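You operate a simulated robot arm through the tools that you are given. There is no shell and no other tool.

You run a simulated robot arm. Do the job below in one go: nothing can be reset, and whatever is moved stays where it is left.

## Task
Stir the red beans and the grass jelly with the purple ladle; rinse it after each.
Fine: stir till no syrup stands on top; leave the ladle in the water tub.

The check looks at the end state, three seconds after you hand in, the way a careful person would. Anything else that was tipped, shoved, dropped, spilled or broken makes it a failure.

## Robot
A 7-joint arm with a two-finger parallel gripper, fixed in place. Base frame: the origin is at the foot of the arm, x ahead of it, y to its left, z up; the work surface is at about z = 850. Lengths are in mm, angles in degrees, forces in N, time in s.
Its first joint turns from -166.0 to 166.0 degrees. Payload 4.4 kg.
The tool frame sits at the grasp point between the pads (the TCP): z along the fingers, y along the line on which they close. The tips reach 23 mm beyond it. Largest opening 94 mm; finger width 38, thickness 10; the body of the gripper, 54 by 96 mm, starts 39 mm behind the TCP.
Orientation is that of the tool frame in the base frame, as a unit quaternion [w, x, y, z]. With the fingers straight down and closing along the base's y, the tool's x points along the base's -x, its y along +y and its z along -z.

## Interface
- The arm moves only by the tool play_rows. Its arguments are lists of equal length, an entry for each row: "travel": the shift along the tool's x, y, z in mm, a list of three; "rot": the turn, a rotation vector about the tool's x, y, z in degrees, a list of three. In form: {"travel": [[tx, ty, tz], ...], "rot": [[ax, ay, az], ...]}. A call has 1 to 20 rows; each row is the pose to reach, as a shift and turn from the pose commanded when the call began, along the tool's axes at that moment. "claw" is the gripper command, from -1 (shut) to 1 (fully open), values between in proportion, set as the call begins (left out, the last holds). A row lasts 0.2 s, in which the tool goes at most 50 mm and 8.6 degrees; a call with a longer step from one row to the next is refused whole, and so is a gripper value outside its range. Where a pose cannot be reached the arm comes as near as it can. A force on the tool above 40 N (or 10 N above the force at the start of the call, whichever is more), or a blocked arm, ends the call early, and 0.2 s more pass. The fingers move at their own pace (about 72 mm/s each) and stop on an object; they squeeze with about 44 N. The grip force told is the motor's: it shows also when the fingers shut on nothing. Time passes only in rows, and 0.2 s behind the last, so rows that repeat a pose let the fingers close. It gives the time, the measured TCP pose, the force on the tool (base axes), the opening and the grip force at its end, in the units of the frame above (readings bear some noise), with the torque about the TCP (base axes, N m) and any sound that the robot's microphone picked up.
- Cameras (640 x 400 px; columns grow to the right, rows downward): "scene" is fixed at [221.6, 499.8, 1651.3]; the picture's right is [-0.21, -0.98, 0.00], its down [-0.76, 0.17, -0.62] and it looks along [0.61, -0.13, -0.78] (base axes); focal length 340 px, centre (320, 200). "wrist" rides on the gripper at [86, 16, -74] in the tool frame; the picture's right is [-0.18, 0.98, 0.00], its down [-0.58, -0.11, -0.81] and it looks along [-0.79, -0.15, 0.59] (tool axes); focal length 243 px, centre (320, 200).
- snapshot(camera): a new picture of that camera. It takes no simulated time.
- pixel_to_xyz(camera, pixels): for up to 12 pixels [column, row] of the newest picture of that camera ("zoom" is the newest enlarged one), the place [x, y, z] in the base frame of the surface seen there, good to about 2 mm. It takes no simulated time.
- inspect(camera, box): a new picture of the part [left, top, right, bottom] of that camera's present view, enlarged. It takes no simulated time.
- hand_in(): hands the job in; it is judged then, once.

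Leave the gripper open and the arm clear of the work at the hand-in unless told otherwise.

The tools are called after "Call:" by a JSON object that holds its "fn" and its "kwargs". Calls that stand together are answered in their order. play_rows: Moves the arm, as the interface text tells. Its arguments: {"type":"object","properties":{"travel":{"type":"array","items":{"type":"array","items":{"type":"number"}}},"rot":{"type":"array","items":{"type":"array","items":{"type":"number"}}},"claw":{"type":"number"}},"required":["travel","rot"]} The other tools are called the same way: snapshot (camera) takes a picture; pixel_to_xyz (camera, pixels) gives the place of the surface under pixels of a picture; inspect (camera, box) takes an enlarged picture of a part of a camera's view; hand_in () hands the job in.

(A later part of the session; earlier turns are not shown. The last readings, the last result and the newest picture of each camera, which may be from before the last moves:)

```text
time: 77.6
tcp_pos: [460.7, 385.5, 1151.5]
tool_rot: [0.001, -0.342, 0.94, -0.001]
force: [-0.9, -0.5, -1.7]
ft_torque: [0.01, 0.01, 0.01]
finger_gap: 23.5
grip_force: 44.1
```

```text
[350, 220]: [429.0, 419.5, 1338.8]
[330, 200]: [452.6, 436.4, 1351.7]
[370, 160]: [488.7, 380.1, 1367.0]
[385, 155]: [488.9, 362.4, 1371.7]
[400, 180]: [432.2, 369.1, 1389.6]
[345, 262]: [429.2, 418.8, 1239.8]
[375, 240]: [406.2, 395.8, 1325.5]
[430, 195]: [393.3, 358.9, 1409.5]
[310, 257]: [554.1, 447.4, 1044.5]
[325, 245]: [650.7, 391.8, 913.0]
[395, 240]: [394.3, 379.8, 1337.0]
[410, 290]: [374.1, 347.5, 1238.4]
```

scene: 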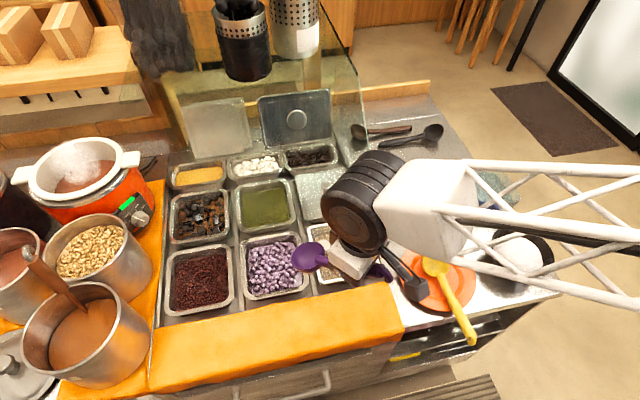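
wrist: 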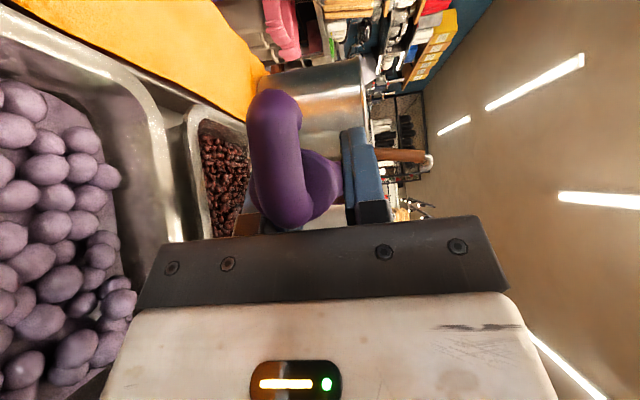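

The wrist sits directly above the TCP, so it stays about 140 mm from the shelf. I'll extend radially to r≈975 while lowering to z≈1040.

Call:
{"fn": "play_rows", "kwargs": {"travel": [[-40, 0, 5], [-80, 0, 15], [-120, 0, 27], [-160, 0, 40], [-200, 0, 54], [-240, 0, 68], [-280, 0, 82], [-320, 0, 95], [-355, 0, 105], [-375, 0, 110], [-375, 0, 110]], "rot": [[0, 0, 0], [0, 0, 0], [0, 0, 0], [0, 0, 0], [0, 0, 0], [0, 0, 0], [0, 0, 0], [0, 0, 0], [0, 0, 0], [0, 0, 0], [0, 0, 0]]}}

Call:
{"fn": "snapshot", "kwargs": {"camera": "scene"}}

Call:
{"fn": "inspect", "kwargs": {"camera": "scene", "box": [140, 150, 260, 270]}}

Call:
{"fn": "snapshot", "kwargs": {"camera": "wrist"}}

```text
time: 80.0
tcp_pos: [746.2, 626.2, 1038.9]
tool_rot: [0.0, -0.341, 0.94, 0.0]
force: [0.2, 0.9, -1.2]
ft_torque: [-0.02, 0.04, 0.02]
finger_gap: 23.2
grip_force: 43.8
```

```text
taken
```

scene: 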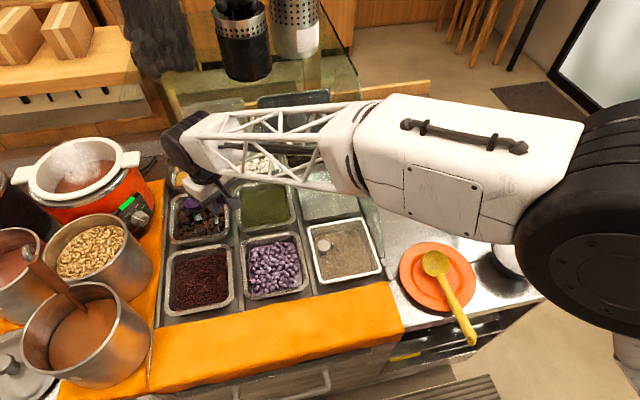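

```text
3.33 times, centred on (200, 210) of scene
```

zoom: 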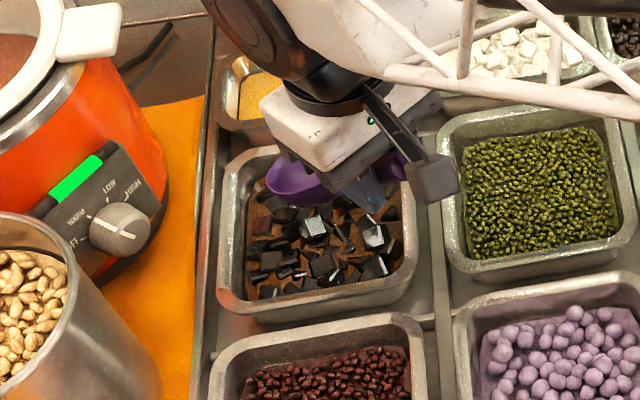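

```text
taken
```

wrist: 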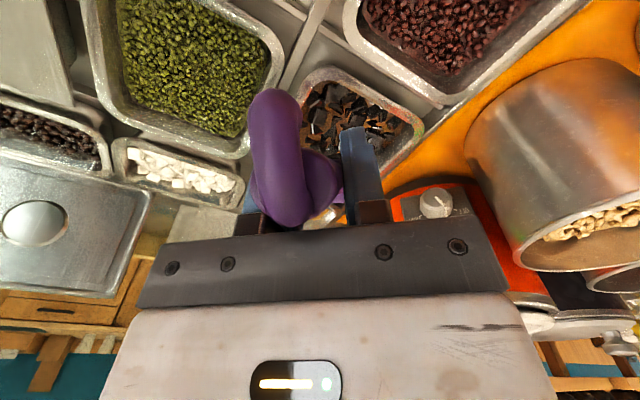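

It reached r=974 exactly with the tool vertical. I'll test a little more extension (+20 mm) while lowering to z≈985, still above the jelly.

Call:
{"fn": "play_rows", "kwargs": {"travel": [[-5, 0, 12], [-10, 0, 25], [-15, 0, 40], [-20, 0, 54], [-20, 0, 54]], "rot": [[0, 0, 0], [0, 0, 0], [0, 0, 0], [0, 0, 0], [0, 0, 0]]}}

Call:
{"fn": "inspect", "kwargs": {"camera": "scene", "box": [140, 150, 260, 270]}}

Call:
{"fn": "snapshot", "kwargs": {"camera": "wrist"}}

```text
time: 81.2
tcp_pos: [762.4, 638.9, 985.5]
tool_rot: [0.0, -0.341, 0.94, 0.0]
force: [0.4, 0.9, -0.3]
ft_torque: [-0.01, 0.02, 0.0]
finger_gap: 23.3
grip_force: 43.4
```

```text
3.33 times, centred on (200, 210) of scene
```

zoom: 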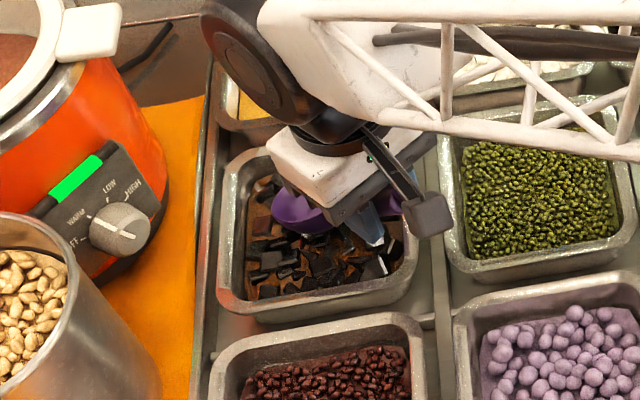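

```text
taken
```

wrist: 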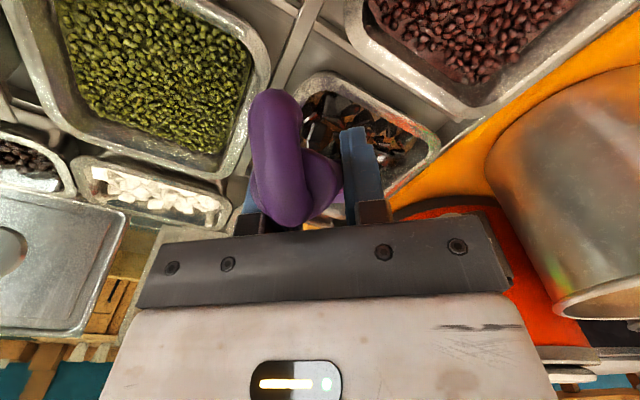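

It reached r=995 with the tool vertical, so no pitch is needed. The bowl is above the jelly centre. I'll lower slowly into the jelly to TCP z≈938, watching the force.

Call:
{"fn": "play_rows", "kwargs": {"travel": [[0, 0, 8], [0, 0, 16], [0, 0, 22], [0, 0, 27], [0, 0, 32], [0, 0, 37], [0, 0, 42], [0, 0, 46], [0, 0, 46]], "rot": [[0, 0, 0], [0, 0, 0], [0, 0, 0], [0, 0, 0], [0, 0, 0], [0, 0, 0], [0, 0, 0], [0, 0, 0], [0, 0, 0]]}}

Call:
{"fn": "inspect", "kwargs": {"camera": "scene", "box": [140, 150, 260, 270]}}

Call:
{"fn": "inspect", "kwargs": {"camera": "wrist", "box": [220, 40, 460, 220]}}

```text
time: 83.2
tcp_pos: [762.9, 638.8, 939.0]
tool_rot: [0.0, -0.342, 0.94, 0.0]
force: [-0.1, -0.1, -1.2]
ft_torque: [-0.02, 0.05, -0.01]
finger_gap: 23.2
grip_force: 43.7
```

```text
3.33 times, centred on (200, 210) of scene
```

zoom: 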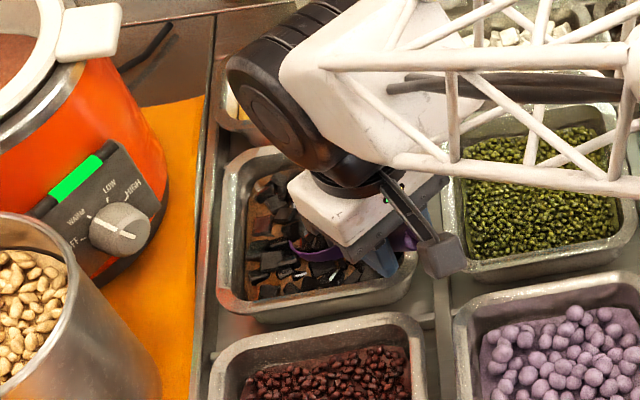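

```text
2.22 times, centred on (340, 130) of wrist
```

zoom: 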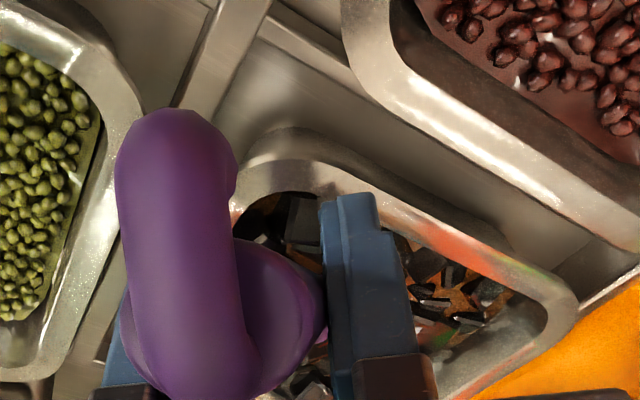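

It's immersed with no bottom contact. I'll stroke outward 20 mm first to check reach at this depth.

Call:
{"fn": "play_rows", "kwargs": {"travel": [[-7, 0, 0], [-14, 0, 0], [-20, 0, 0], [-20, 0, 0]], "rot": [[0, 0, 0], [0, 0, 0], [0, 0, 0], [0, 0, 0]]}}

```text
time: 84.2
tcp_pos: [778.3, 651.4, 940.3]
tool_rot: [0.0, -0.342, 0.94, 0.0]
force: [-0.5, -0.6, -0.5]
ft_torque: [-0.03, 0.04, -0.01]
finger_gap: 23.3
grip_force: 43.8
```

It reached r=1015 fine. I'll stir a full circle of 22 mm radius around the well centre.

Call:
{"fn": "play_rows", "kwargs": {"travel": [[-7, 0, 0], [-5.3, -8.4, 0], [-0.6, -15.6, 0], [6.6, -20.3, 0], [15, -22, 0], [23.4, -20.3, 0], [30.6, -15.6, 0], [35.3, -8.4, 0], [37, 0, 0], [35.3, 8.4, 0], [30.6, 15.6, 0], [23.4, 20.3, 0], [15, 22, 0], [6.6, 20.3, 0], [-0.6, 15.6, 0], [-5.3, 8.4, 0], [-7, 0, 0], [4, 0, 0], [15, 0, 0], [15, 0, 0]], "rot": [[0, 0, 0], [0, 0, 0], [0, 0, 0], [0, 0, 0], [0, 0, 0], [0, 0, 0], [0, 0, 0], [0, 0, 0], [0, 0, 0], [0, 0, 0], [0, 0, 0], [0, 0, 0], [0, 0, 0], [0, 0, 0], [0, 0, 0], [0, 0, 0], [0, 0, 0], [0, 0, 0], [0, 0, 0], [0, 0, 0]]}}

Call:
{"fn": "inspect", "kwargs": {"camera": "scene", "box": [140, 150, 260, 270]}}

Call:
{"fn": "inspect", "kwargs": {"camera": "wrist", "box": [220, 40, 460, 220]}}

```text
time: 88.4
tcp_pos: [766.6, 641.1, 939.4]
tool_rot: [0.0, -0.342, 0.94, 0.0]
force: [0.6, -0.3, -1.5]
ft_torque: [-0.06, 0.05, -0.01]
finger_gap: 23.3
grip_force: 43.7
```

```text
3.33 times, centred on (200, 210) of scene
```

zoom: 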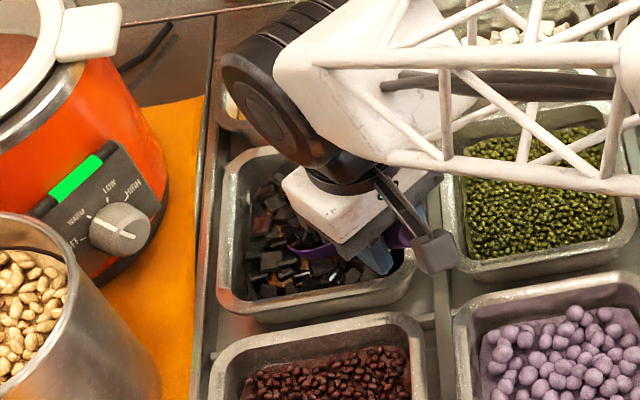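

```text
2.22 times, centred on (340, 130) of wrist
```

zoom: 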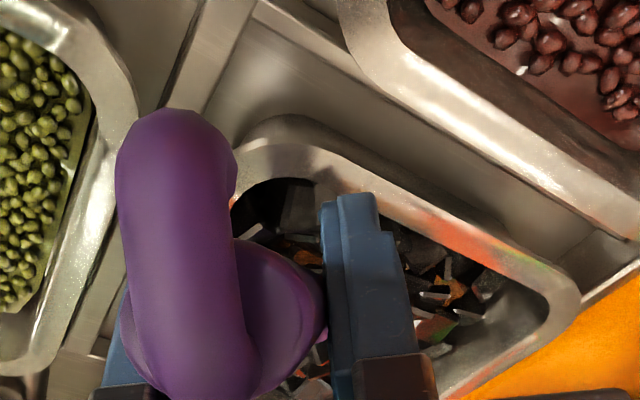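

The syrup is going under. I'll do small circles and cross strokes through the middle.

Call:
{"fn": "play_rows", "kwargs": {"travel": [[12, 0, 0], [8.5, 8.5, 0], [0, 12, 0], [-8.5, 8.5, 0], [-12, 0, 0], [-8.5, -8.5, 0], [0, -12, 0], [8.5, -8.5, 0], [12, 0, 0], [0, 0, 0], [-12, 0, 0], [-22, 0, 0], [-12, 8, 0], [0, 16, 0], [0, 24, 0], [0, 10, 0], [0, -5, 0], [0, -20, 0], [0, -10, 0], [0, 0, 0]], "rot": [[0, 0, 0], [0, 0, 0], [0, 0, 0], [0, 0, 0], [0, 0, 0], [0, 0, 0], [0, 0, 0], [0, 0, 0], [0, 0, 0], [0, 0, 0], [0, 0, 0], [0, 0, 0], [0, 0, 0], [0, 0, 0], [0, 0, 0], [0, 0, 0], [0, 0, 0], [0, 0, 0], [0, 0, 0], [0, 0, 0]]}}

Call:
{"fn": "inspect", "kwargs": {"camera": "scene", "box": [160, 170, 230, 250]}}

Call:
{"fn": "inspect", "kwargs": {"camera": "wrist", "box": [220, 40, 460, 220]}}

```text
time: 92.6
tcp_pos: [766.6, 641.4, 940.1]
tool_rot: [0.0, -0.343, 0.939, 0.0]
force: [-0.6, 0.0, 0.0]
ft_torque: [-0.04, 0.08, -0.02]
finger_gap: 23.3
grip_force: 44.2
```

```text
5.00 times, centred on (195, 210) of scene
```

zoom: 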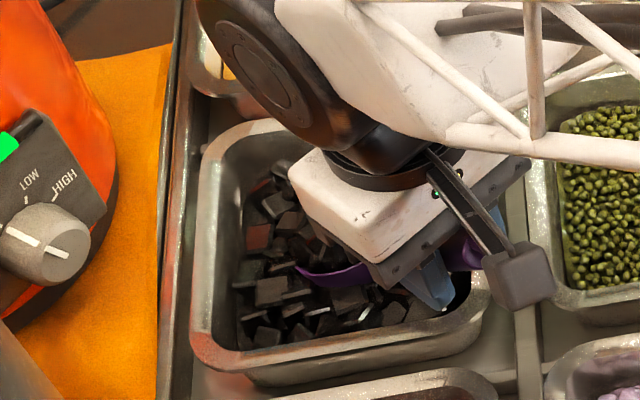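

```text
2.22 times, centred on (340, 130) of wrist
```

zoom: 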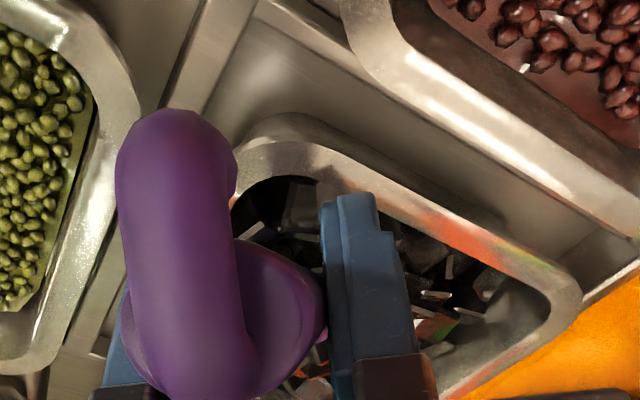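

The visible area is now all jelly cubes with no syrup. I'll do one more round toward the corners to cover the part hidden by the wrist.

Call:
{"fn": "play_rows", "kwargs": {"travel": [[-11, 0, 0], [-20, 0, 0], [-26, 0, 0], [-20, -10, 0], [-12, -20, 0], [0, -30, 0], [12, -22, 0], [22, -12, 0], [30, 0, 0], [22, 12, 0], [12, 22, 0], [0, 30, 0], [-12, 20, 0], [-20, 10, 0], [-26, 0, 0], [-18, -8, 0], [-8, -12, 0], [0, -8, 0], [0, 0, 0], [0, 0, 0]], "rot": [[0, 0, 0], [0, 0, 0], [0, 0, 0], [0, 0, 0], [0, 0, 0], [0, 0, 0], [0, 0, 0], [0, 0, 0], [0, 0, 0], [0, 0, 0], [0, 0, 0], [0, 0, 0], [0, 0, 0], [0, 0, 0], [0, 0, 0], [0, 0, 0], [0, 0, 0], [0, 0, 0], [0, 0, 0], [0, 0, 0]]}}

Call:
{"fn": "inspect", "kwargs": {"camera": "scene", "box": [160, 170, 230, 250]}}

Call:
{"fn": "inspect", "kwargs": {"camera": "wrist", "box": [220, 40, 460, 220]}}

```text
time: 96.8
tcp_pos: [767.0, 642.0, 940.8]
tool_rot: [0.0, -0.341, 0.94, 0.0]
force: [-0.7, -0.2, -1.1]
ft_torque: [-0.06, 0.03, 0.02]
finger_gap: 23.3
grip_force: 43.9
```

```text
5.00 times, centred on (195, 210) of scene
```

zoom: 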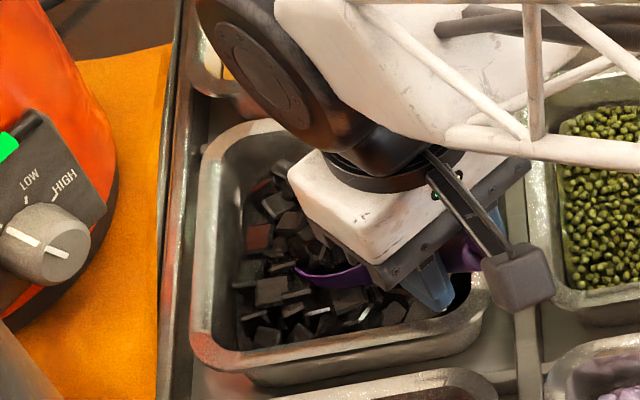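

```text
2.22 times, centred on (340, 130) of wrist
```

zoom: 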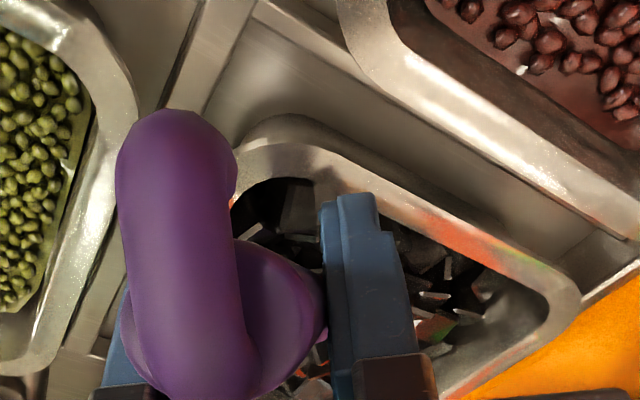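

No syrup is visible. I'll lift slowly, just clear of the surface, and inspect the bowl and well.

Call:
{"fn": "play_rows", "kwargs": {"travel": [[0, 0, -5], [0, 0, -12], [0, 0, -20], [0, 0, -28], [0, 0, -36], [0, 0, -44], [0, 0, -50], [0, 0, -50], [0, 0, -50], [0, 0, -50]], "rot": [[0, 0, 0], [0, 0, 0], [0, 0, 0], [0, 0, 0], [0, 0, 0], [0, 0, 0], [0, 0, 0], [0, 0, 0], [0, 0, 0], [0, 0, 0]]}}

Call:
{"fn": "inspect", "kwargs": {"camera": "scene", "box": [160, 170, 230, 250]}}

Call:
{"fn": "inspect", "kwargs": {"camera": "wrist", "box": [220, 40, 460, 220]}}

Call:
{"fn": "snapshot", "kwargs": {"camera": "scene"}}

```text
time: 99.0
tcp_pos: [765.8, 642.4, 990.5]
tool_rot: [0.0, -0.343, 0.939, -0.001]
force: [0.2, -0.3, -0.1]
ft_torque: [-0.07, 0.06, -0.01]
finger_gap: 23.3
grip_force: 43.9
```

```text
5.00 times, centred on (195, 210) of scene
```

zoom: 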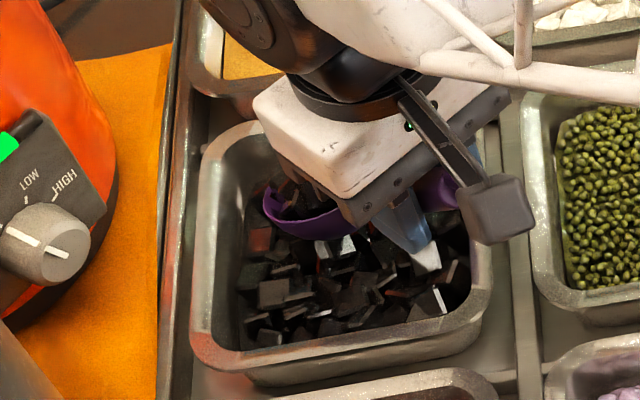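

```text
2.22 times, centred on (340, 130) of wrist
```

zoom: 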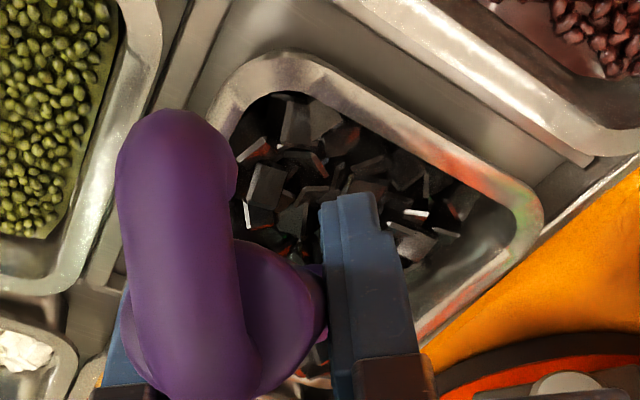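

```text
taken
```

scene: 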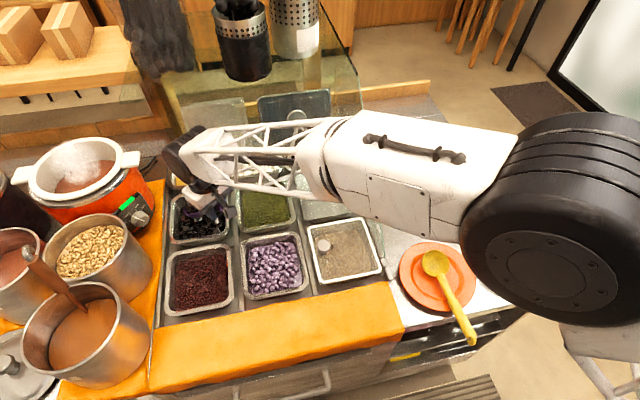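

The well shows only jelly cubes, but the bowl carries several. I'll tip them back into the same well in stages, checking reach as I go. First a roll to 42°, with the bowl pulled 20 mm inward so it stays over the well.

Call:
{"fn": "play_rows", "kwargs": {"travel": [[5, -11.4, 0], [10, -22.5, 0], [15, -33.2, 0], [20, -43.2, 0], [20, -52.2, 0], [20, -52.2, 0]], "rot": [[-8.4, 0, 0], [-16.8, 0, 0], [-25.2, 0, 0], [-33.6, 0, 0], [-42, 0, 0], [-42, 0, 0]]}}

Call:
{"fn": "snapshot", "kwargs": {"camera": "scene"}}

Call:
{"fn": "inspect", "kwargs": {"camera": "scene", "box": [140, 150, 260, 270]}}

```text
time: 100.4
tcp_pos: [785.6, 589.7, 991.2]
tool_rot: [-0.123, -0.319, 0.877, 0.338]
force: [-0.4, -0.6, -1.4]
ft_torque: [-0.05, 0.04, 0.03]
finger_gap: 23.4
grip_force: 43.9
```

```text
taken
```

scene: 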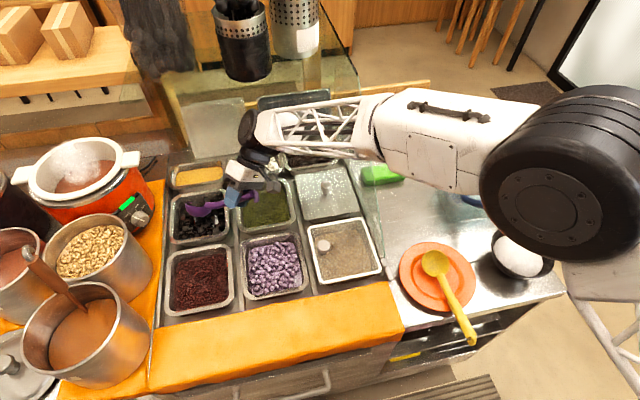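

```text
3.33 times, centred on (200, 210) of scene
```

zoom: 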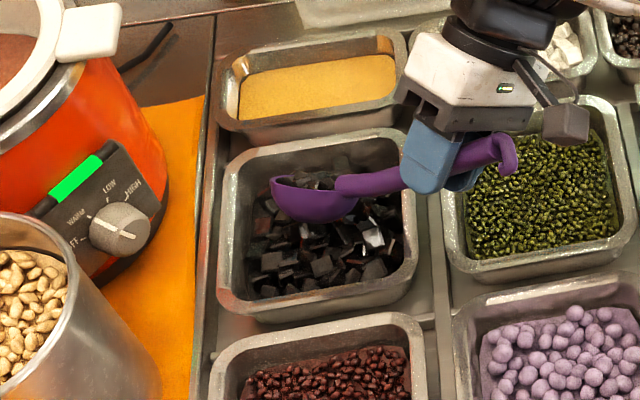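

The pose is as commanded and the bowl is still over the jelly well. I'll check the forearm's clearance to the glass before tilting further.

Call:
{"fn": "pixel_to_xyz", "kwargs": {"camera": "scene", "pixels": [[250, 130], [262, 120], [300, 150], [340, 155], [330, 100], [375, 125], [400, 180], [245, 150], [205, 208], [195, 210], [380, 100], [440, 190]]}}

Call:
{"fn": "snapshot", "kwargs": {"camera": "wrist"}}

```text
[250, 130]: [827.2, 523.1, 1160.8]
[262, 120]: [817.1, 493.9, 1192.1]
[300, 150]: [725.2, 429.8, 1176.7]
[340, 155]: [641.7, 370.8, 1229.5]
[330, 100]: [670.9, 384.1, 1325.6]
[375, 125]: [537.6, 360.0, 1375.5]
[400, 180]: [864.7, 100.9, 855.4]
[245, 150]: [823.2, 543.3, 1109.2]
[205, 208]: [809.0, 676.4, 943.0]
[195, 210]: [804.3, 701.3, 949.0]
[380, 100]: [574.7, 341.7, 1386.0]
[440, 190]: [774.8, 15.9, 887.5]
```

```text
taken
```

wrist: 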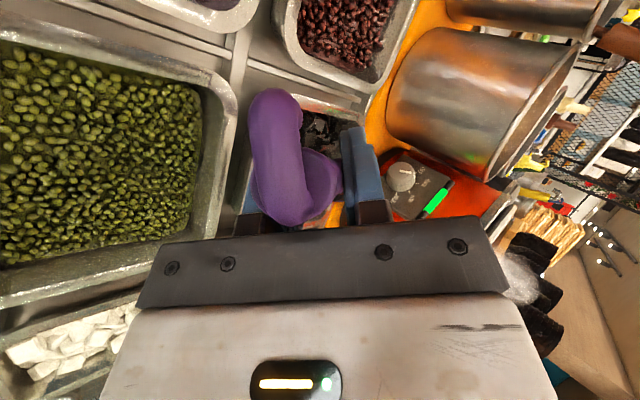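

The forearm is well clear of the glass. I'll continue the roll to 84°.

Call:
{"fn": "play_rows", "kwargs": {"travel": [[0, -5.9, -5.3], [0, -10.8, -9.7], [0, -14.6, -13.2], [0, -14.6, -13.2]], "rot": [[-8.4, 0, 0], [-16.8, 0, 0], [-25.2, 0, 0], [-25.2, 0, 0]]}}

Call:
{"fn": "inspect", "kwargs": {"camera": "scene", "box": [140, 120, 300, 260]}}

```text
time: 101.4
tcp_pos: [797.5, 573.4, 989.5]
tool_rot: [-0.189, -0.285, 0.782, 0.52]
force: [-0.9, 1.3, -1.1]
ft_torque: [-0.08, 0.02, -0.03]
finger_gap: 23.6
grip_force: 44.4
```

```text
2.86 times, centred on (220, 190) of scene
```

zoom: 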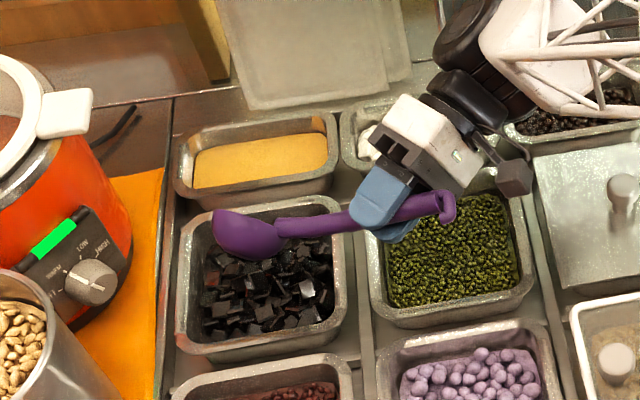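

Call:
{"fn": "pixel_to_xyz", "kwargs": {"camera": "zoom", "pixels": [[465, 95], [470, 40], [520, 100], [515, 180], [450, 150], [560, 60], [600, 110], [250, 235], [230, 215], [280, 250], [330, 222], [395, 195]]}}

Call:
{"fn": "inspect", "kwargs": {"camera": "scene", "box": [170, 180, 250, 250]}}

```text
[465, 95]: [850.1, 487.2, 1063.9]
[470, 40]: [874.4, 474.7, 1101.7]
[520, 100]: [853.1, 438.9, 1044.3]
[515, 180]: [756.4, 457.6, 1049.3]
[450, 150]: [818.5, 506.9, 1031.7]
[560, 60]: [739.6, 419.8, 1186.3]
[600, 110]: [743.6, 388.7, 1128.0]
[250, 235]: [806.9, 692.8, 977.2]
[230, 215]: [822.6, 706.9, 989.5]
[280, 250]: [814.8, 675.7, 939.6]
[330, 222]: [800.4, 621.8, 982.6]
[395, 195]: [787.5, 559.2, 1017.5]
```

```text
5.71 times, centred on (210, 215) of scene
```

zoom: 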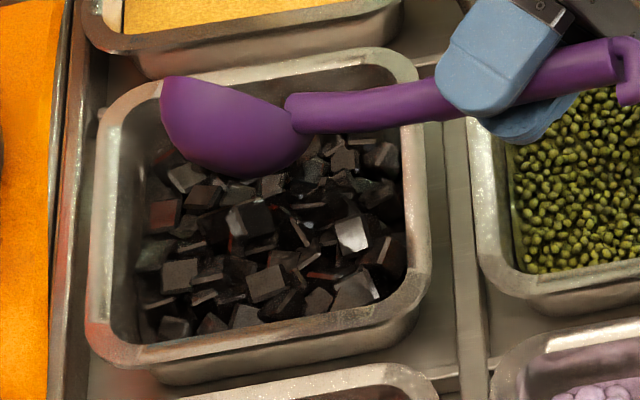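

Everything is clear. I'll finish the tip to 84° and hold for drips.

Call:
{"fn": "play_rows", "kwargs": {"travel": [[0, -1.4, -3.3], [0, -2.2, -5.3], [0, -2.2, -5.3], [0, -2.2, -5.3], [0, -2.2, -5.3], [0, -2.2, -5.3], [0, -2.2, -5.3], [0, -2.2, -5.3]], "rot": [[-8.4, 0, 0], [-16.8, 0, 0], [-22, 0, 0], [-22, 0, 0], [-22, 0, 0], [-22, 0, 0], [-22, 0, 0], [-22, 0, 0]]}}

Call:
{"fn": "inspect", "kwargs": {"camera": "scene", "box": [170, 180, 250, 250]}}

Call:
{"fn": "snapshot", "kwargs": {"camera": "scene"}}

```text
time: 103.2
tcp_pos: [801.8, 569.4, 989.9]
tool_rot: [-0.239, -0.244, 0.669, 0.66]
force: [0.5, 1.0, -0.8]
ft_torque: [-0.02, 0.01, 0.0]
finger_gap: 23.5
grip_force: 43.7
```

```text
5.71 times, centred on (210, 215) of scene
```

zoom: 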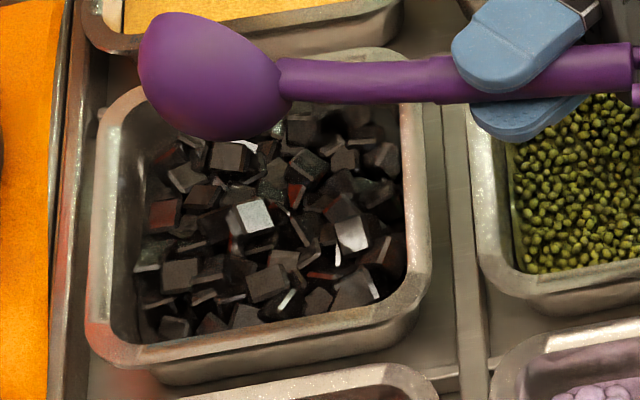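

```text
taken
```

scene: 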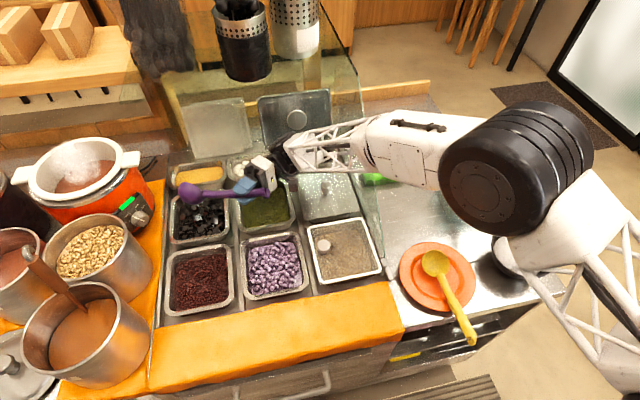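

The cubes are back in the well and no syrup stands on top. I'll roll back level above the well.

Call:
{"fn": "play_rows", "kwargs": {"travel": [[0, 0, 0], [0, 0, 0], [0, 0, 0.6], [0, 0, 3.3], [0, 1, 7.5], [0, 3, 13.2], [0, 5, 20.4], [0, 7, 28.7], [0, 9, 38.1], [0, 12, 48.4], [0, 14, 59.3], [0, 15.5, 70.5], [0, 16, 77.6], [0, 16, 77.6]], "rot": [[0, 0, 0], [0, 0, 0], [8.4, 0, 0], [16.8, 0, 0], [25.2, 0, 0], [33.6, 0, 0], [42, 0, 0], [50.4, 0, 0], [58.8, 0, 0], [67.2, 0, 0], [75.6, 0, 0], [84, 0, 0], [89.2, 0, 0], [89.2, 0, 0]]}}

Call:
{"fn": "inspect", "kwargs": {"camera": "scene", "box": [160, 170, 230, 250]}}

Call:
{"fn": "snapshot", "kwargs": {"camera": "wrist"}}

```text
time: 106.2
tcp_pos: [750.2, 630.2, 1003.9]
tool_rot: [0.001, -0.341, 0.94, -0.001]
force: [-0.1, 0.1, 0.0]
ft_torque: [-0.02, 0.02, 0.05]
finger_gap: 23.3
grip_force: 43.9
```

```text
5.00 times, centred on (195, 210) of scene
```

zoom: 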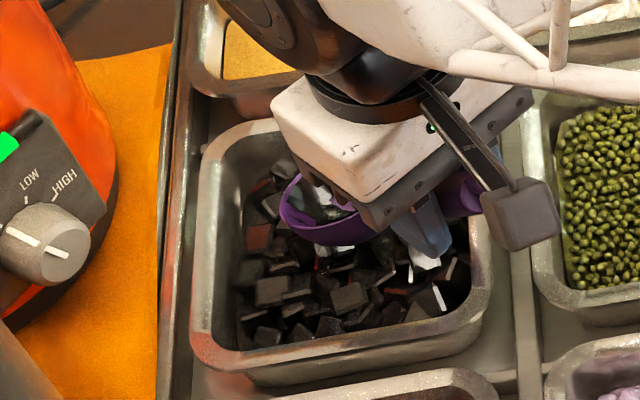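

```text
taken
```

wrist: 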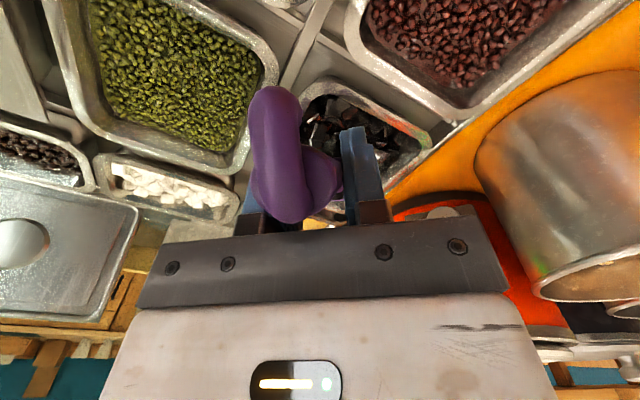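

I'll look closer at the bowl's interior near (195,212) to see whether any cubes remain.

Call:
{"fn": "inspect", "kwargs": {"camera": "scene", "box": [185, 195, 225, 225]}}

```text
13.33 times, centred on (205, 210) of scene
```

zoom: 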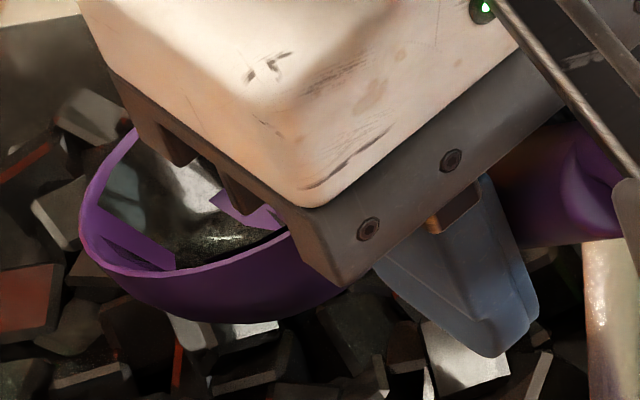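

The interior shows only a dark glossy film. I'll raise, retract along the same line, and arc back toward the tub.

Call:
{"fn": "play_rows", "kwargs": {"travel": [[0, 0, 0], [0, 0, 0], [0, 0, 0], [0, 0, -15], [0, 0, -40], [12, 0, -70], [45, 0, -92], [82, 0, -108], [120, 0, -120], [160, 0, -130], [200, 0, -136], [240, 0, -141], [280, 0, -144], [320, 0, -146], [355, 0, -146], [380, 0, -146], [380, 0, -146]], "rot": [[0, 0, 0], [0, 0, 0], [0, 0, 0], [0, 0, 0], [0, 0, 0], [0, 0, 0], [0, 0, 0], [0, 0, 0], [0, 0, 0], [0, 0, 0], [0, 0, 0], [0, 0, 0], [0, 0, 0], [0, 0, 0], [0, 0, 0], [0, 0, 0], [0, 0, 0]]}}

Call:
{"fn": "snapshot", "kwargs": {"camera": "scene"}}

Call:
{"fn": "inspect", "kwargs": {"camera": "scene", "box": [150, 170, 350, 320]}}

```text
time: 109.8
tcp_pos: [458.6, 384.1, 1151.5]
tool_rot: [0.0, -0.342, 0.94, 0.0]
force: [0.2, 0.4, -0.4]
ft_torque: [0.0, 0.06, 0.01]
finger_gap: 23.4
grip_force: 44.0
```

```text
taken
```

scene: 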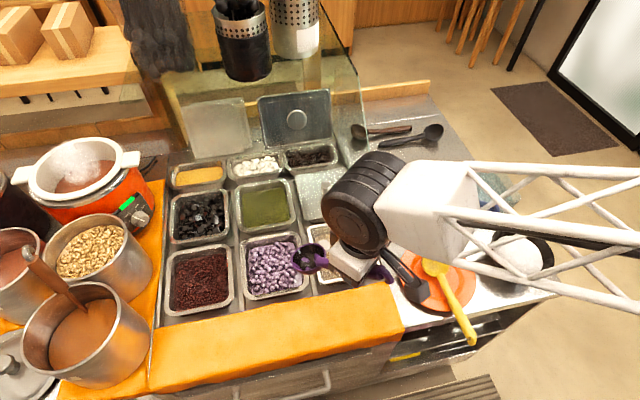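

```text
2.67 times, centred on (250, 245) of scene
```

zoom: 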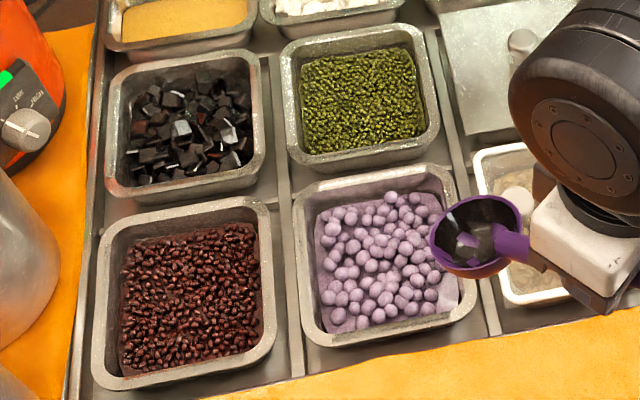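

Both wells are evenly mixed with no syrup standing. I'll arc back to the tub side at z=1150.

Call:
{"fn": "play_rows", "kwargs": {"travel": [[1.6, -42.8, 0], [6.2, -85.4, 0], [13.9, -127.5, 0], [24.6, -169, 0], [38.2, -209.7, 0], [54.7, -249.2, 0], [73.9, -287.5, 0], [95.9, -324.3, 0], [120.4, -359.4, 0], [147.4, -392.7, 0], [176.5, -424, 0], [208, -453.2, 0], [208, -453.2, 0]], "rot": [[0, 0, 3.92], [0, 0, 7.83], [0, 0, 11.75], [0, 0, 15.67], [0, 0, 19.58], [0, 0, 23.5], [0, 0, 27.42], [0, 0, 31.33], [0, 0, 35.25], [0, 0, 39.17], [0, 0, 43.08], [0, 0, 47], [0, 0, 47]]}}

Call:
{"fn": "inspect", "kwargs": {"camera": "scene", "box": [420, 60, 580, 220]}}

Call:
{"fn": "snapshot", "kwargs": {"camera": "wrist"}}

```text
time: 112.6
tcp_pos: [591.1, -96.6, 1150.4]
tool_rot: [0.001, 0.061, 0.998, 0.0]
force: [0.0, 0.5, -0.9]
ft_torque: [0.02, 0.05, -0.03]
finger_gap: 23.4
grip_force: 43.6
```

```text
2.50 times, centred on (500, 140) of scene
```

zoom: 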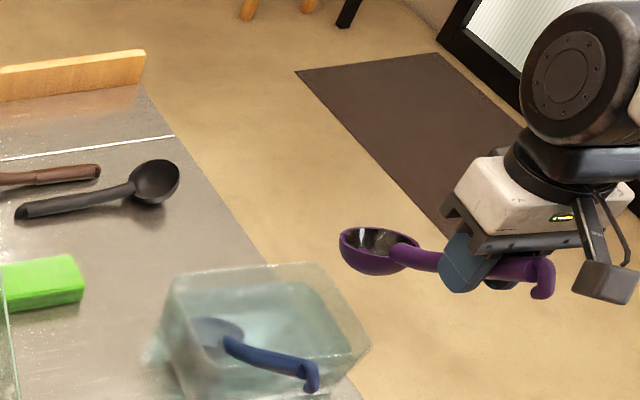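

```text
taken
```

wrist: 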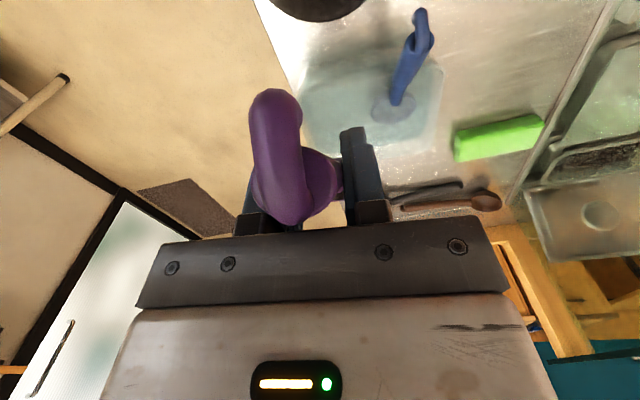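

Next I'll dip into the tub at the same place as before and swirl.

Call:
{"fn": "play_rows", "kwargs": {"travel": [[-18, 0, 12], [-36, -1, 30], [-50, -2, 50], [-53, -2, 76], [-53, -2, 100], [-53, -2, 120], [-53, -2, 138], [-53, -2, 152], [-53, -2, 164], [-53, -2, 172], [-53, -2, 178], [-53, -2, 178]], "rot": [[0, 0, 0], [0, 0, 0], [0, 0, 0], [0, 0, 0], [0, 0, 0], [0, 0, 0], [0, 0, 0], [0, 0, 0], [0, 0, 0], [0, 0, 0], [0, 0, 0], [0, 0, 0]]}}

Call:
{"fn": "play_rows", "kwargs": {"travel": [[8, 6, 0], [4, 13, 0], [-4, 13, -3], [-9, 6, -3], [-6, -2, 0], [0, -3, 0], [6, -2, 0], [9, 6, 0], [4, 13, -3], [-4, 13, -3], [-9, 6, 0], [-6, -2, 0], [0, -3, -3], [6, -2, -3], [9, 6, 0], [4, 13, 0], [-4, 13, 0], [-9, 6, 0], [-4, 0, 0], [0, 0, 0]], "rot": [[0, 0, 0], [0, 0, 0], [0, 0, 0], [0, 0, 0], [0, 0, 0], [0, 0, 0], [0, 0, 0], [0, 0, 0], [0, 0, 0], [0, 0, 0], [0, 0, 0], [0, 0, 0], [0, 0, 0], [0, 0, 0], [0, 0, 0], [0, 0, 0], [0, 0, 0], [0, 0, 0], [0, 0, 0], [0, 0, 0]]}}

Call:
{"fn": "play_rows", "kwargs": {"travel": [[0, 0, -8], [0, 0, -18], [0, 0, -30], [0, 0, -44], [0, 0, -58], [0, 0, -72], [0, 0, -86], [0, 0, -98], [0, 0, -108], [0, 0, -108]], "rot": [[0, 0, 0], [0, 0, 0], [0, 0, 0], [0, 0, 0], [0, 0, 0], [0, 0, 0], [0, 0, 0], [0, 0, 0], [0, 0, 0], [0, 0, 0]]}}

Call:
{"fn": "inspect", "kwargs": {"camera": "scene", "box": [470, 140, 550, 190]}}

Call:
{"fn": "inspect", "kwargs": {"camera": "scene", "box": [430, 120, 560, 220]}}

```text
time: 115.2
tcp_pos: [643.9, -103.9, 973.1]
tool_rot: [0.0, 0.061, 0.998, 0.0]
force: [0.2, 0.1, -1.2]
ft_torque: [0.03, 0.05, 0.01]
finger_gap: 23.1
grip_force: 44.6
```

```text
time: 119.4
tcp_pos: [644.2, -103.9, 973.3]
tool_rot: [0.0, 0.061, 0.998, 0.0]
force: [-0.3, 0.4, -0.8]
ft_torque: [0.02, 0.06, -0.01]
finger_gap: 23.7
grip_force: 44.0
```

```text
time: 121.6
tcp_pos: [644.3, -103.8, 1081.0]
tool_rot: [0.0, 0.061, 0.998, 0.001]
force: [-0.3, -0.2, -0.6]
ft_torque: [0.01, 0.04, 0.01]
finger_gap: 23.4
grip_force: 44.2
```

```text
8.00 times, centred on (510, 165) of scene
```

zoom: 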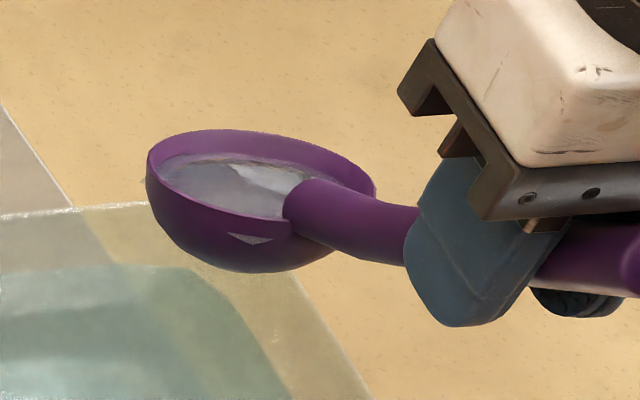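

```text
4.00 times, centred on (495, 170) of scene
```

zoom: 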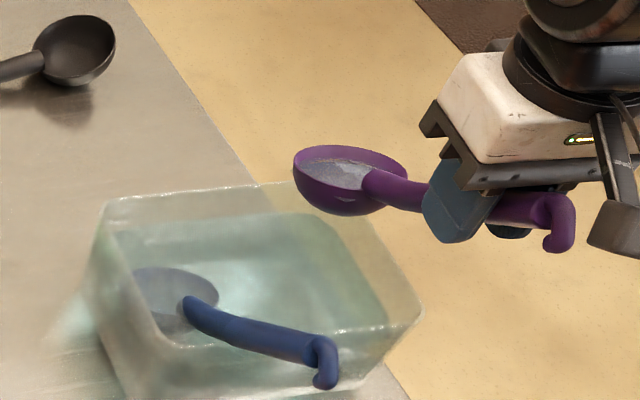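

Clear water again, with no dark film visible. I'll tip it out once to confirm the bowl is clean.

Call:
{"fn": "play_rows", "kwargs": {"travel": [[0, 0, 0], [0, 0, 0], [0, 0, 0], [0, 0, 0], [0, 0, 0], [0, 0, 0], [0, 0, 0], [0, 0, 0], [0, 0, 0], [0, 0, 0], [0, 0, 0], [0, 0, 0], [0, 0, 0], [0, 0, 0]], "rot": [[-8.4, 0, 0], [-16.8, 0, 0], [-25.2, 0, 0], [-33.6, 0, 0], [-42, 0, 0], [-50.4, 0, 0], [-58.8, 0, 0], [-67.2, 0, 0], [-75, 0, 0], [-80, 0, 0], [-80, 0, 0], [-80, 0, 0], [-80, 0, 0], [-80, 0, 0]]}}

Call:
{"fn": "play_rows", "kwargs": {"travel": [[0, 0, 0], [0, 0, 0], [0, 0, 0], [0, 0, 0], [0, 0, 0], [0, 0, 0], [0, 0, 0], [0, 0, 0], [0, 0, 0], [0, 0, 0], [0, 0, 0]], "rot": [[8.4, 0, 0], [16.8, 0, 0], [25.2, 0, 0], [33.6, 0, 0], [42, 0, 0], [50.4, 0, 0], [58.8, 0, 0], [67.2, 0, 0], [75, 0, 0], [80, 0, 0], [80, 0, 0]]}}

Call:
{"fn": "inspect", "kwargs": {"camera": "scene", "box": [470, 140, 550, 190]}}

Call:
{"fn": "inspect", "kwargs": {"camera": "wrist", "box": [200, 50, 440, 250]}}

```text
time: 124.6
tcp_pos: [644.4, -103.4, 1081.4]
tool_rot: [0.039, 0.047, 0.764, 0.642]
force: [0.3, 0.2, -0.4]
ft_torque: [0.02, 0.08, 0.0]
finger_gap: 23.4
grip_force: 44.5
```

```text
time: 127.0
tcp_pos: [645.2, -103.7, 1081.8]
tool_rot: [0.0, 0.061, 0.998, -0.001]
force: [0.0, 0.8, -0.4]
ft_torque: [-0.03, 0.02, 0.01]
finger_gap: 23.6
grip_force: 44.1
```

```text
8.00 times, centred on (510, 165) of scene
```

zoom: 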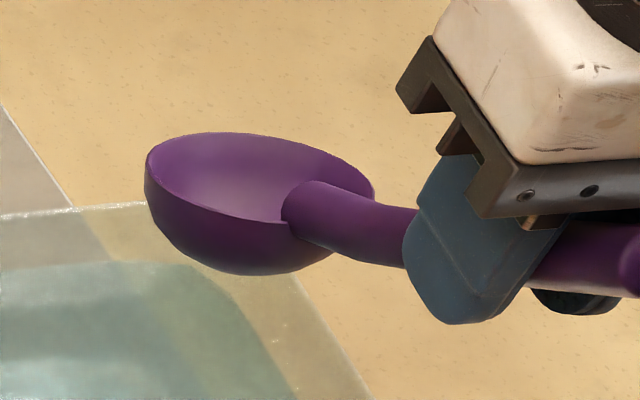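

```text
2.00 times, centred on (320, 150) of wrist
```

zoom: 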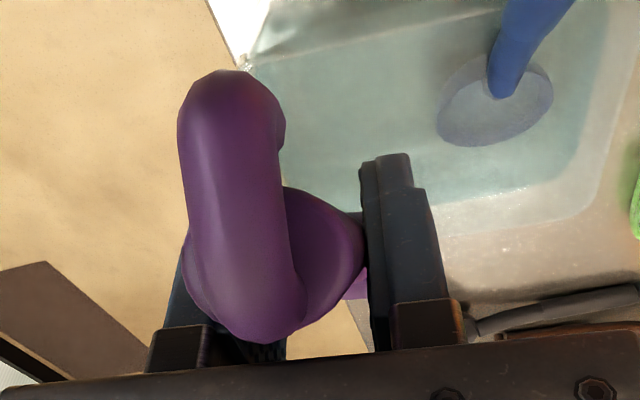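

The ladle is clean and empty. I'll lower it into the tub again and set it down gently, first to z≈973 and then in 2 mm steps to feel contact.

Call:
{"fn": "play_rows", "kwargs": {"travel": [[0, 1, 20], [0, 2, 40], [0, 3, 60], [0, 3, 78], [0, 3, 92], [0, 3, 102], [0, 3, 107], [0, 3, 107]], "rot": [[0, 0, 0], [0, 0, 0], [0, 0, 0], [0, 0, 0], [0, 0, 0], [0, 0, 0], [0, 0, 0], [0, 0, 0]]}}

Call:
{"fn": "play_rows", "kwargs": {"travel": [[0, 0, 1], [0, 0, 2], [0, 0, 2]], "rot": [[0, 0, 0], [0, 0, 0], [0, 0, 0]]}}

Call:
{"fn": "inspect", "kwargs": {"camera": "scene", "box": [430, 120, 560, 220]}}

```text
time: 128.8
tcp_pos: [643.9, -100.6, 973.0]
tool_rot: [0.0, 0.061, 0.998, 0.0]
force: [-0.7, -0.2, -0.5]
ft_torque: [0.02, 0.03, 0.02]
finger_gap: 23.2
grip_force: 44.2
```

```text
time: 129.6
tcp_pos: [644.0, -101.1, 971.6]
tool_rot: [-0.001, 0.061, 0.998, -0.002]
force: [0.2, 0.8, -1.2]
ft_torque: [0.01, 0.05, 0.02]
finger_gap: 23.5
grip_force: 44.0
```

```text
4.00 times, centred on (495, 170) of scene
```

zoom: 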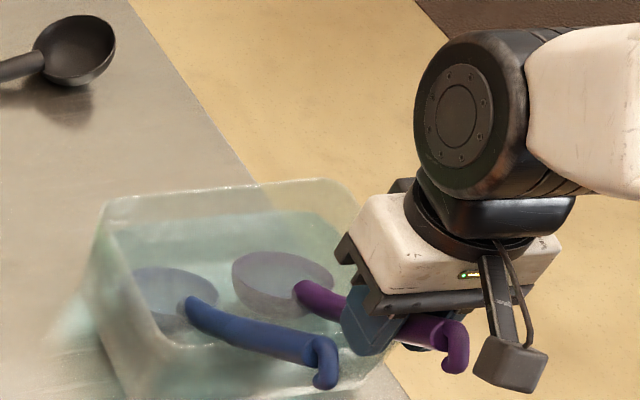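

Call:
{"fn": "play_rows", "kwargs": {"travel": [[0, 0, 1], [0, 0, 2], [0, 0, 2]], "rot": [[0, 0, 0], [0, 0, 0], [0, 0, 0]]}}

Call:
{"fn": "play_rows", "kwargs": {"travel": [[0, 0, 1], [0, 0, 2], [0, 0, 2]], "rot": [[0, 0, 0], [0, 0, 0], [0, 0, 0]]}}

```text
time: 130.4
tcp_pos: [644.7, -101.4, 969.3]
tool_rot: [0.0, 0.062, 0.998, 0.0]
force: [-0.1, -0.1, -0.5]
ft_torque: [0.0, 0.05, 0.0]
finger_gap: 23.4
grip_force: 43.9
```

```text
time: 131.2
tcp_pos: [645.6, -100.3, 968.0]
tool_rot: [0.0, 0.061, 0.998, -0.001]
force: [1.5, -0.3, 2.5]
ft_torque: [-0.04, -0.06, 0.0]
finger_gap: 23.3
grip_force: 44.4
```

There is slight contact (about 3 N) at z=968, so the ladle is seated on the tub. I'll open to about 60 mm and let it settle.

Call:
{"fn": "play_rows", "kwargs": {"travel": [[0, 0, 0], [0, 0, 0], [0, 0, 0], [0, 0, 0], [0, 0, 0]], "rot": [[0, 0, 0], [0, 0, 0], [0, 0, 0], [0, 0, 0], [0, 0, 0]], "claw": 0.28}}

Call:
{"fn": "inspect", "kwargs": {"camera": "scene", "box": [430, 120, 560, 220]}}

Call:
{"fn": "inspect", "kwargs": {"camera": "wrist", "box": [200, 50, 440, 250]}}

```text
time: 132.4
tcp_pos: [644.7, -101.4, 968.0]
tool_rot: [0.0, 0.06, 0.998, -0.001]
force: [0.5, -0.5, 0.1]
ft_torque: [0.02, -0.01, 0.03]
finger_gap: 60.1
grip_force: 0.1
```

```text
4.00 times, centred on (495, 170) of scene
```

zoom: 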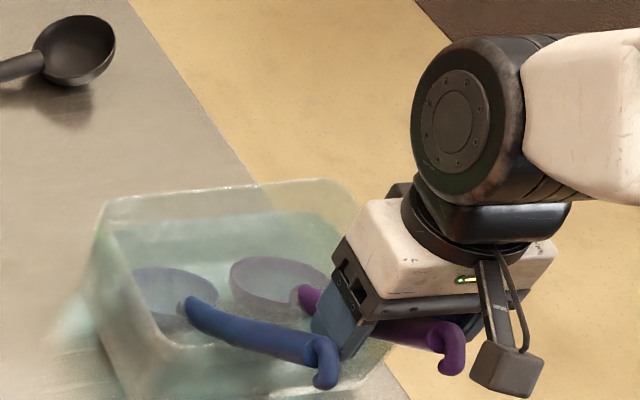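

```text
2.00 times, centred on (320, 150) of wrist
```

zoom: 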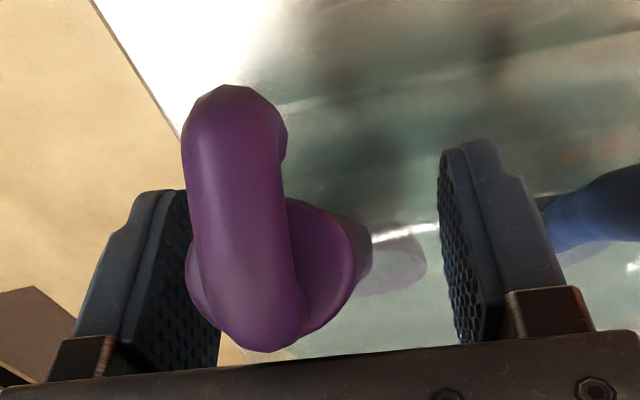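

The ladle rests in the tub with the handle free between the open fingers. I'll raise straight up.

Call:
{"fn": "play_rows", "kwargs": {"travel": [[0, 0, -15], [0, 0, -35], [0, 0, -60], [0, 0, -90], [0, 0, -120], [0, 0, -150], [0, 0, -150]], "rot": [[0, 0, 0], [0, 0, 0], [0, 0, 0], [0, 0, 0], [0, 0, 0], [0, 0, 0], [0, 0, 0]]}}

Call:
{"fn": "inspect", "kwargs": {"camera": "scene", "box": [430, 120, 560, 220]}}

Call:
{"fn": "snapshot", "kwargs": {"camera": "wrist"}}

```text
time: 134.0
tcp_pos: [644.7, -101.1, 1117.2]
tool_rot: [0.0, 0.061, 0.998, 0.0]
force: [-0.7, 0.0, 0.2]
ft_torque: [0.01, 0.02, -0.03]
finger_gap: 59.9
grip_force: 0.0
```

```text
4.00 times, centred on (495, 170) of scene
```

zoom: 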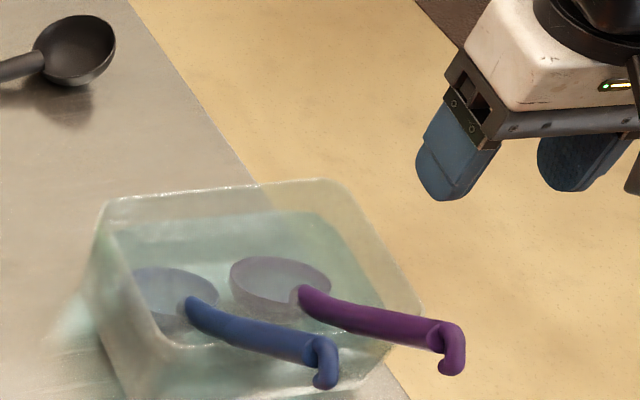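

```text
taken
```

wrist: 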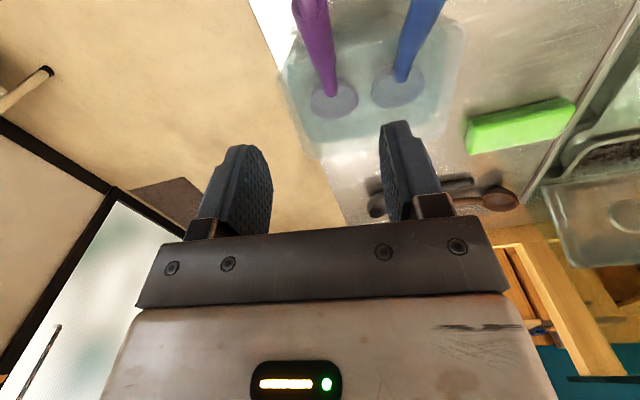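

The purple ladle rests in the tub beside the undisturbed blue one. I'll move the arm back to its clear starting pose with the gripper fully open.

Call:
{"fn": "play_rows", "kwargs": {"travel": [[2, 20, -30], [6, 52, -60], [11, 88, -85], [17, 124, -105], [22, 160, -122], [27, 196, -135], [32, 232, -144], [35.9, 261.6, -148], [35.9, 261.6, -148]], "rot": [[0, 0, -0.5], [0, 0, -1.5], [0, 0, -2.5], [0, 0, -3.5], [0, 0, -4.5], [0, 0, -5.5], [0, 0, -6.5], [0, 0, -7], [0, 0, -7]], "claw": 1}}

Call:
{"fn": "snapshot", "kwargs": {"camera": "scene"}}

Call:
{"fn": "inspect", "kwargs": {"camera": "scene", "box": [150, 170, 300, 320]}}

Call:
{"fn": "inspect", "kwargs": {"camera": "scene", "box": [390, 150, 570, 300]}}

```text
time: 136.0
tcp_pos: [640.1, 164.2, 1265.7]
tool_rot: [0.001, 0.0, 1.0, 0.001]
force: [-0.4, -0.6, 0.9]
ft_torque: [-0.02, 0.02, 0.0]
finger_gap: 93.6
grip_force: 0.2
```

```text
taken
```

scene: 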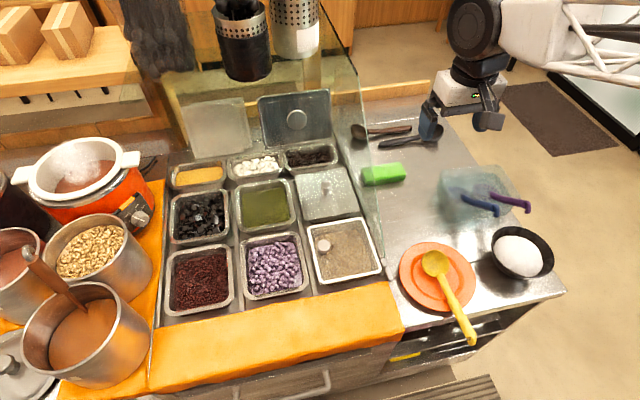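

```text
2.67 times, centred on (225, 245) of scene
```

zoom: 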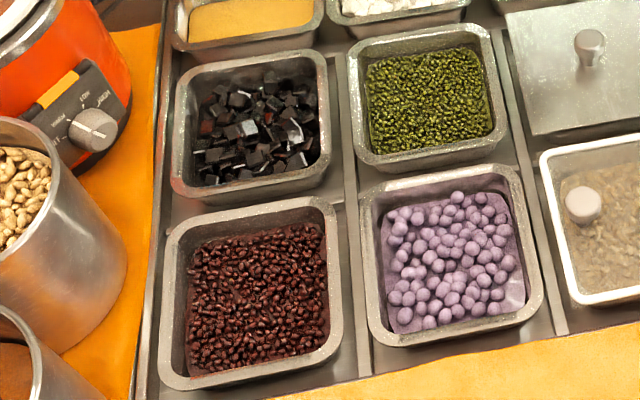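

```text
2.67 times, centred on (480, 225) of scene
```

zoom: 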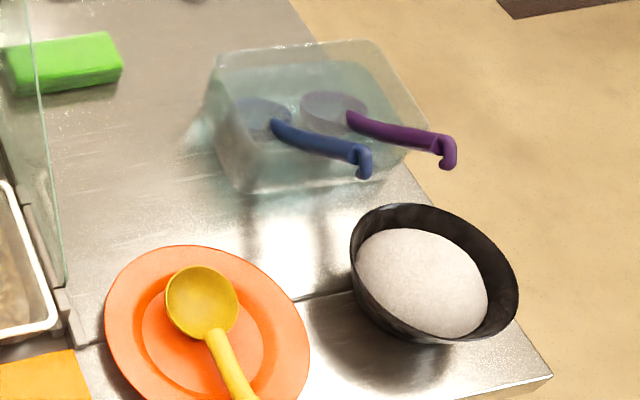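

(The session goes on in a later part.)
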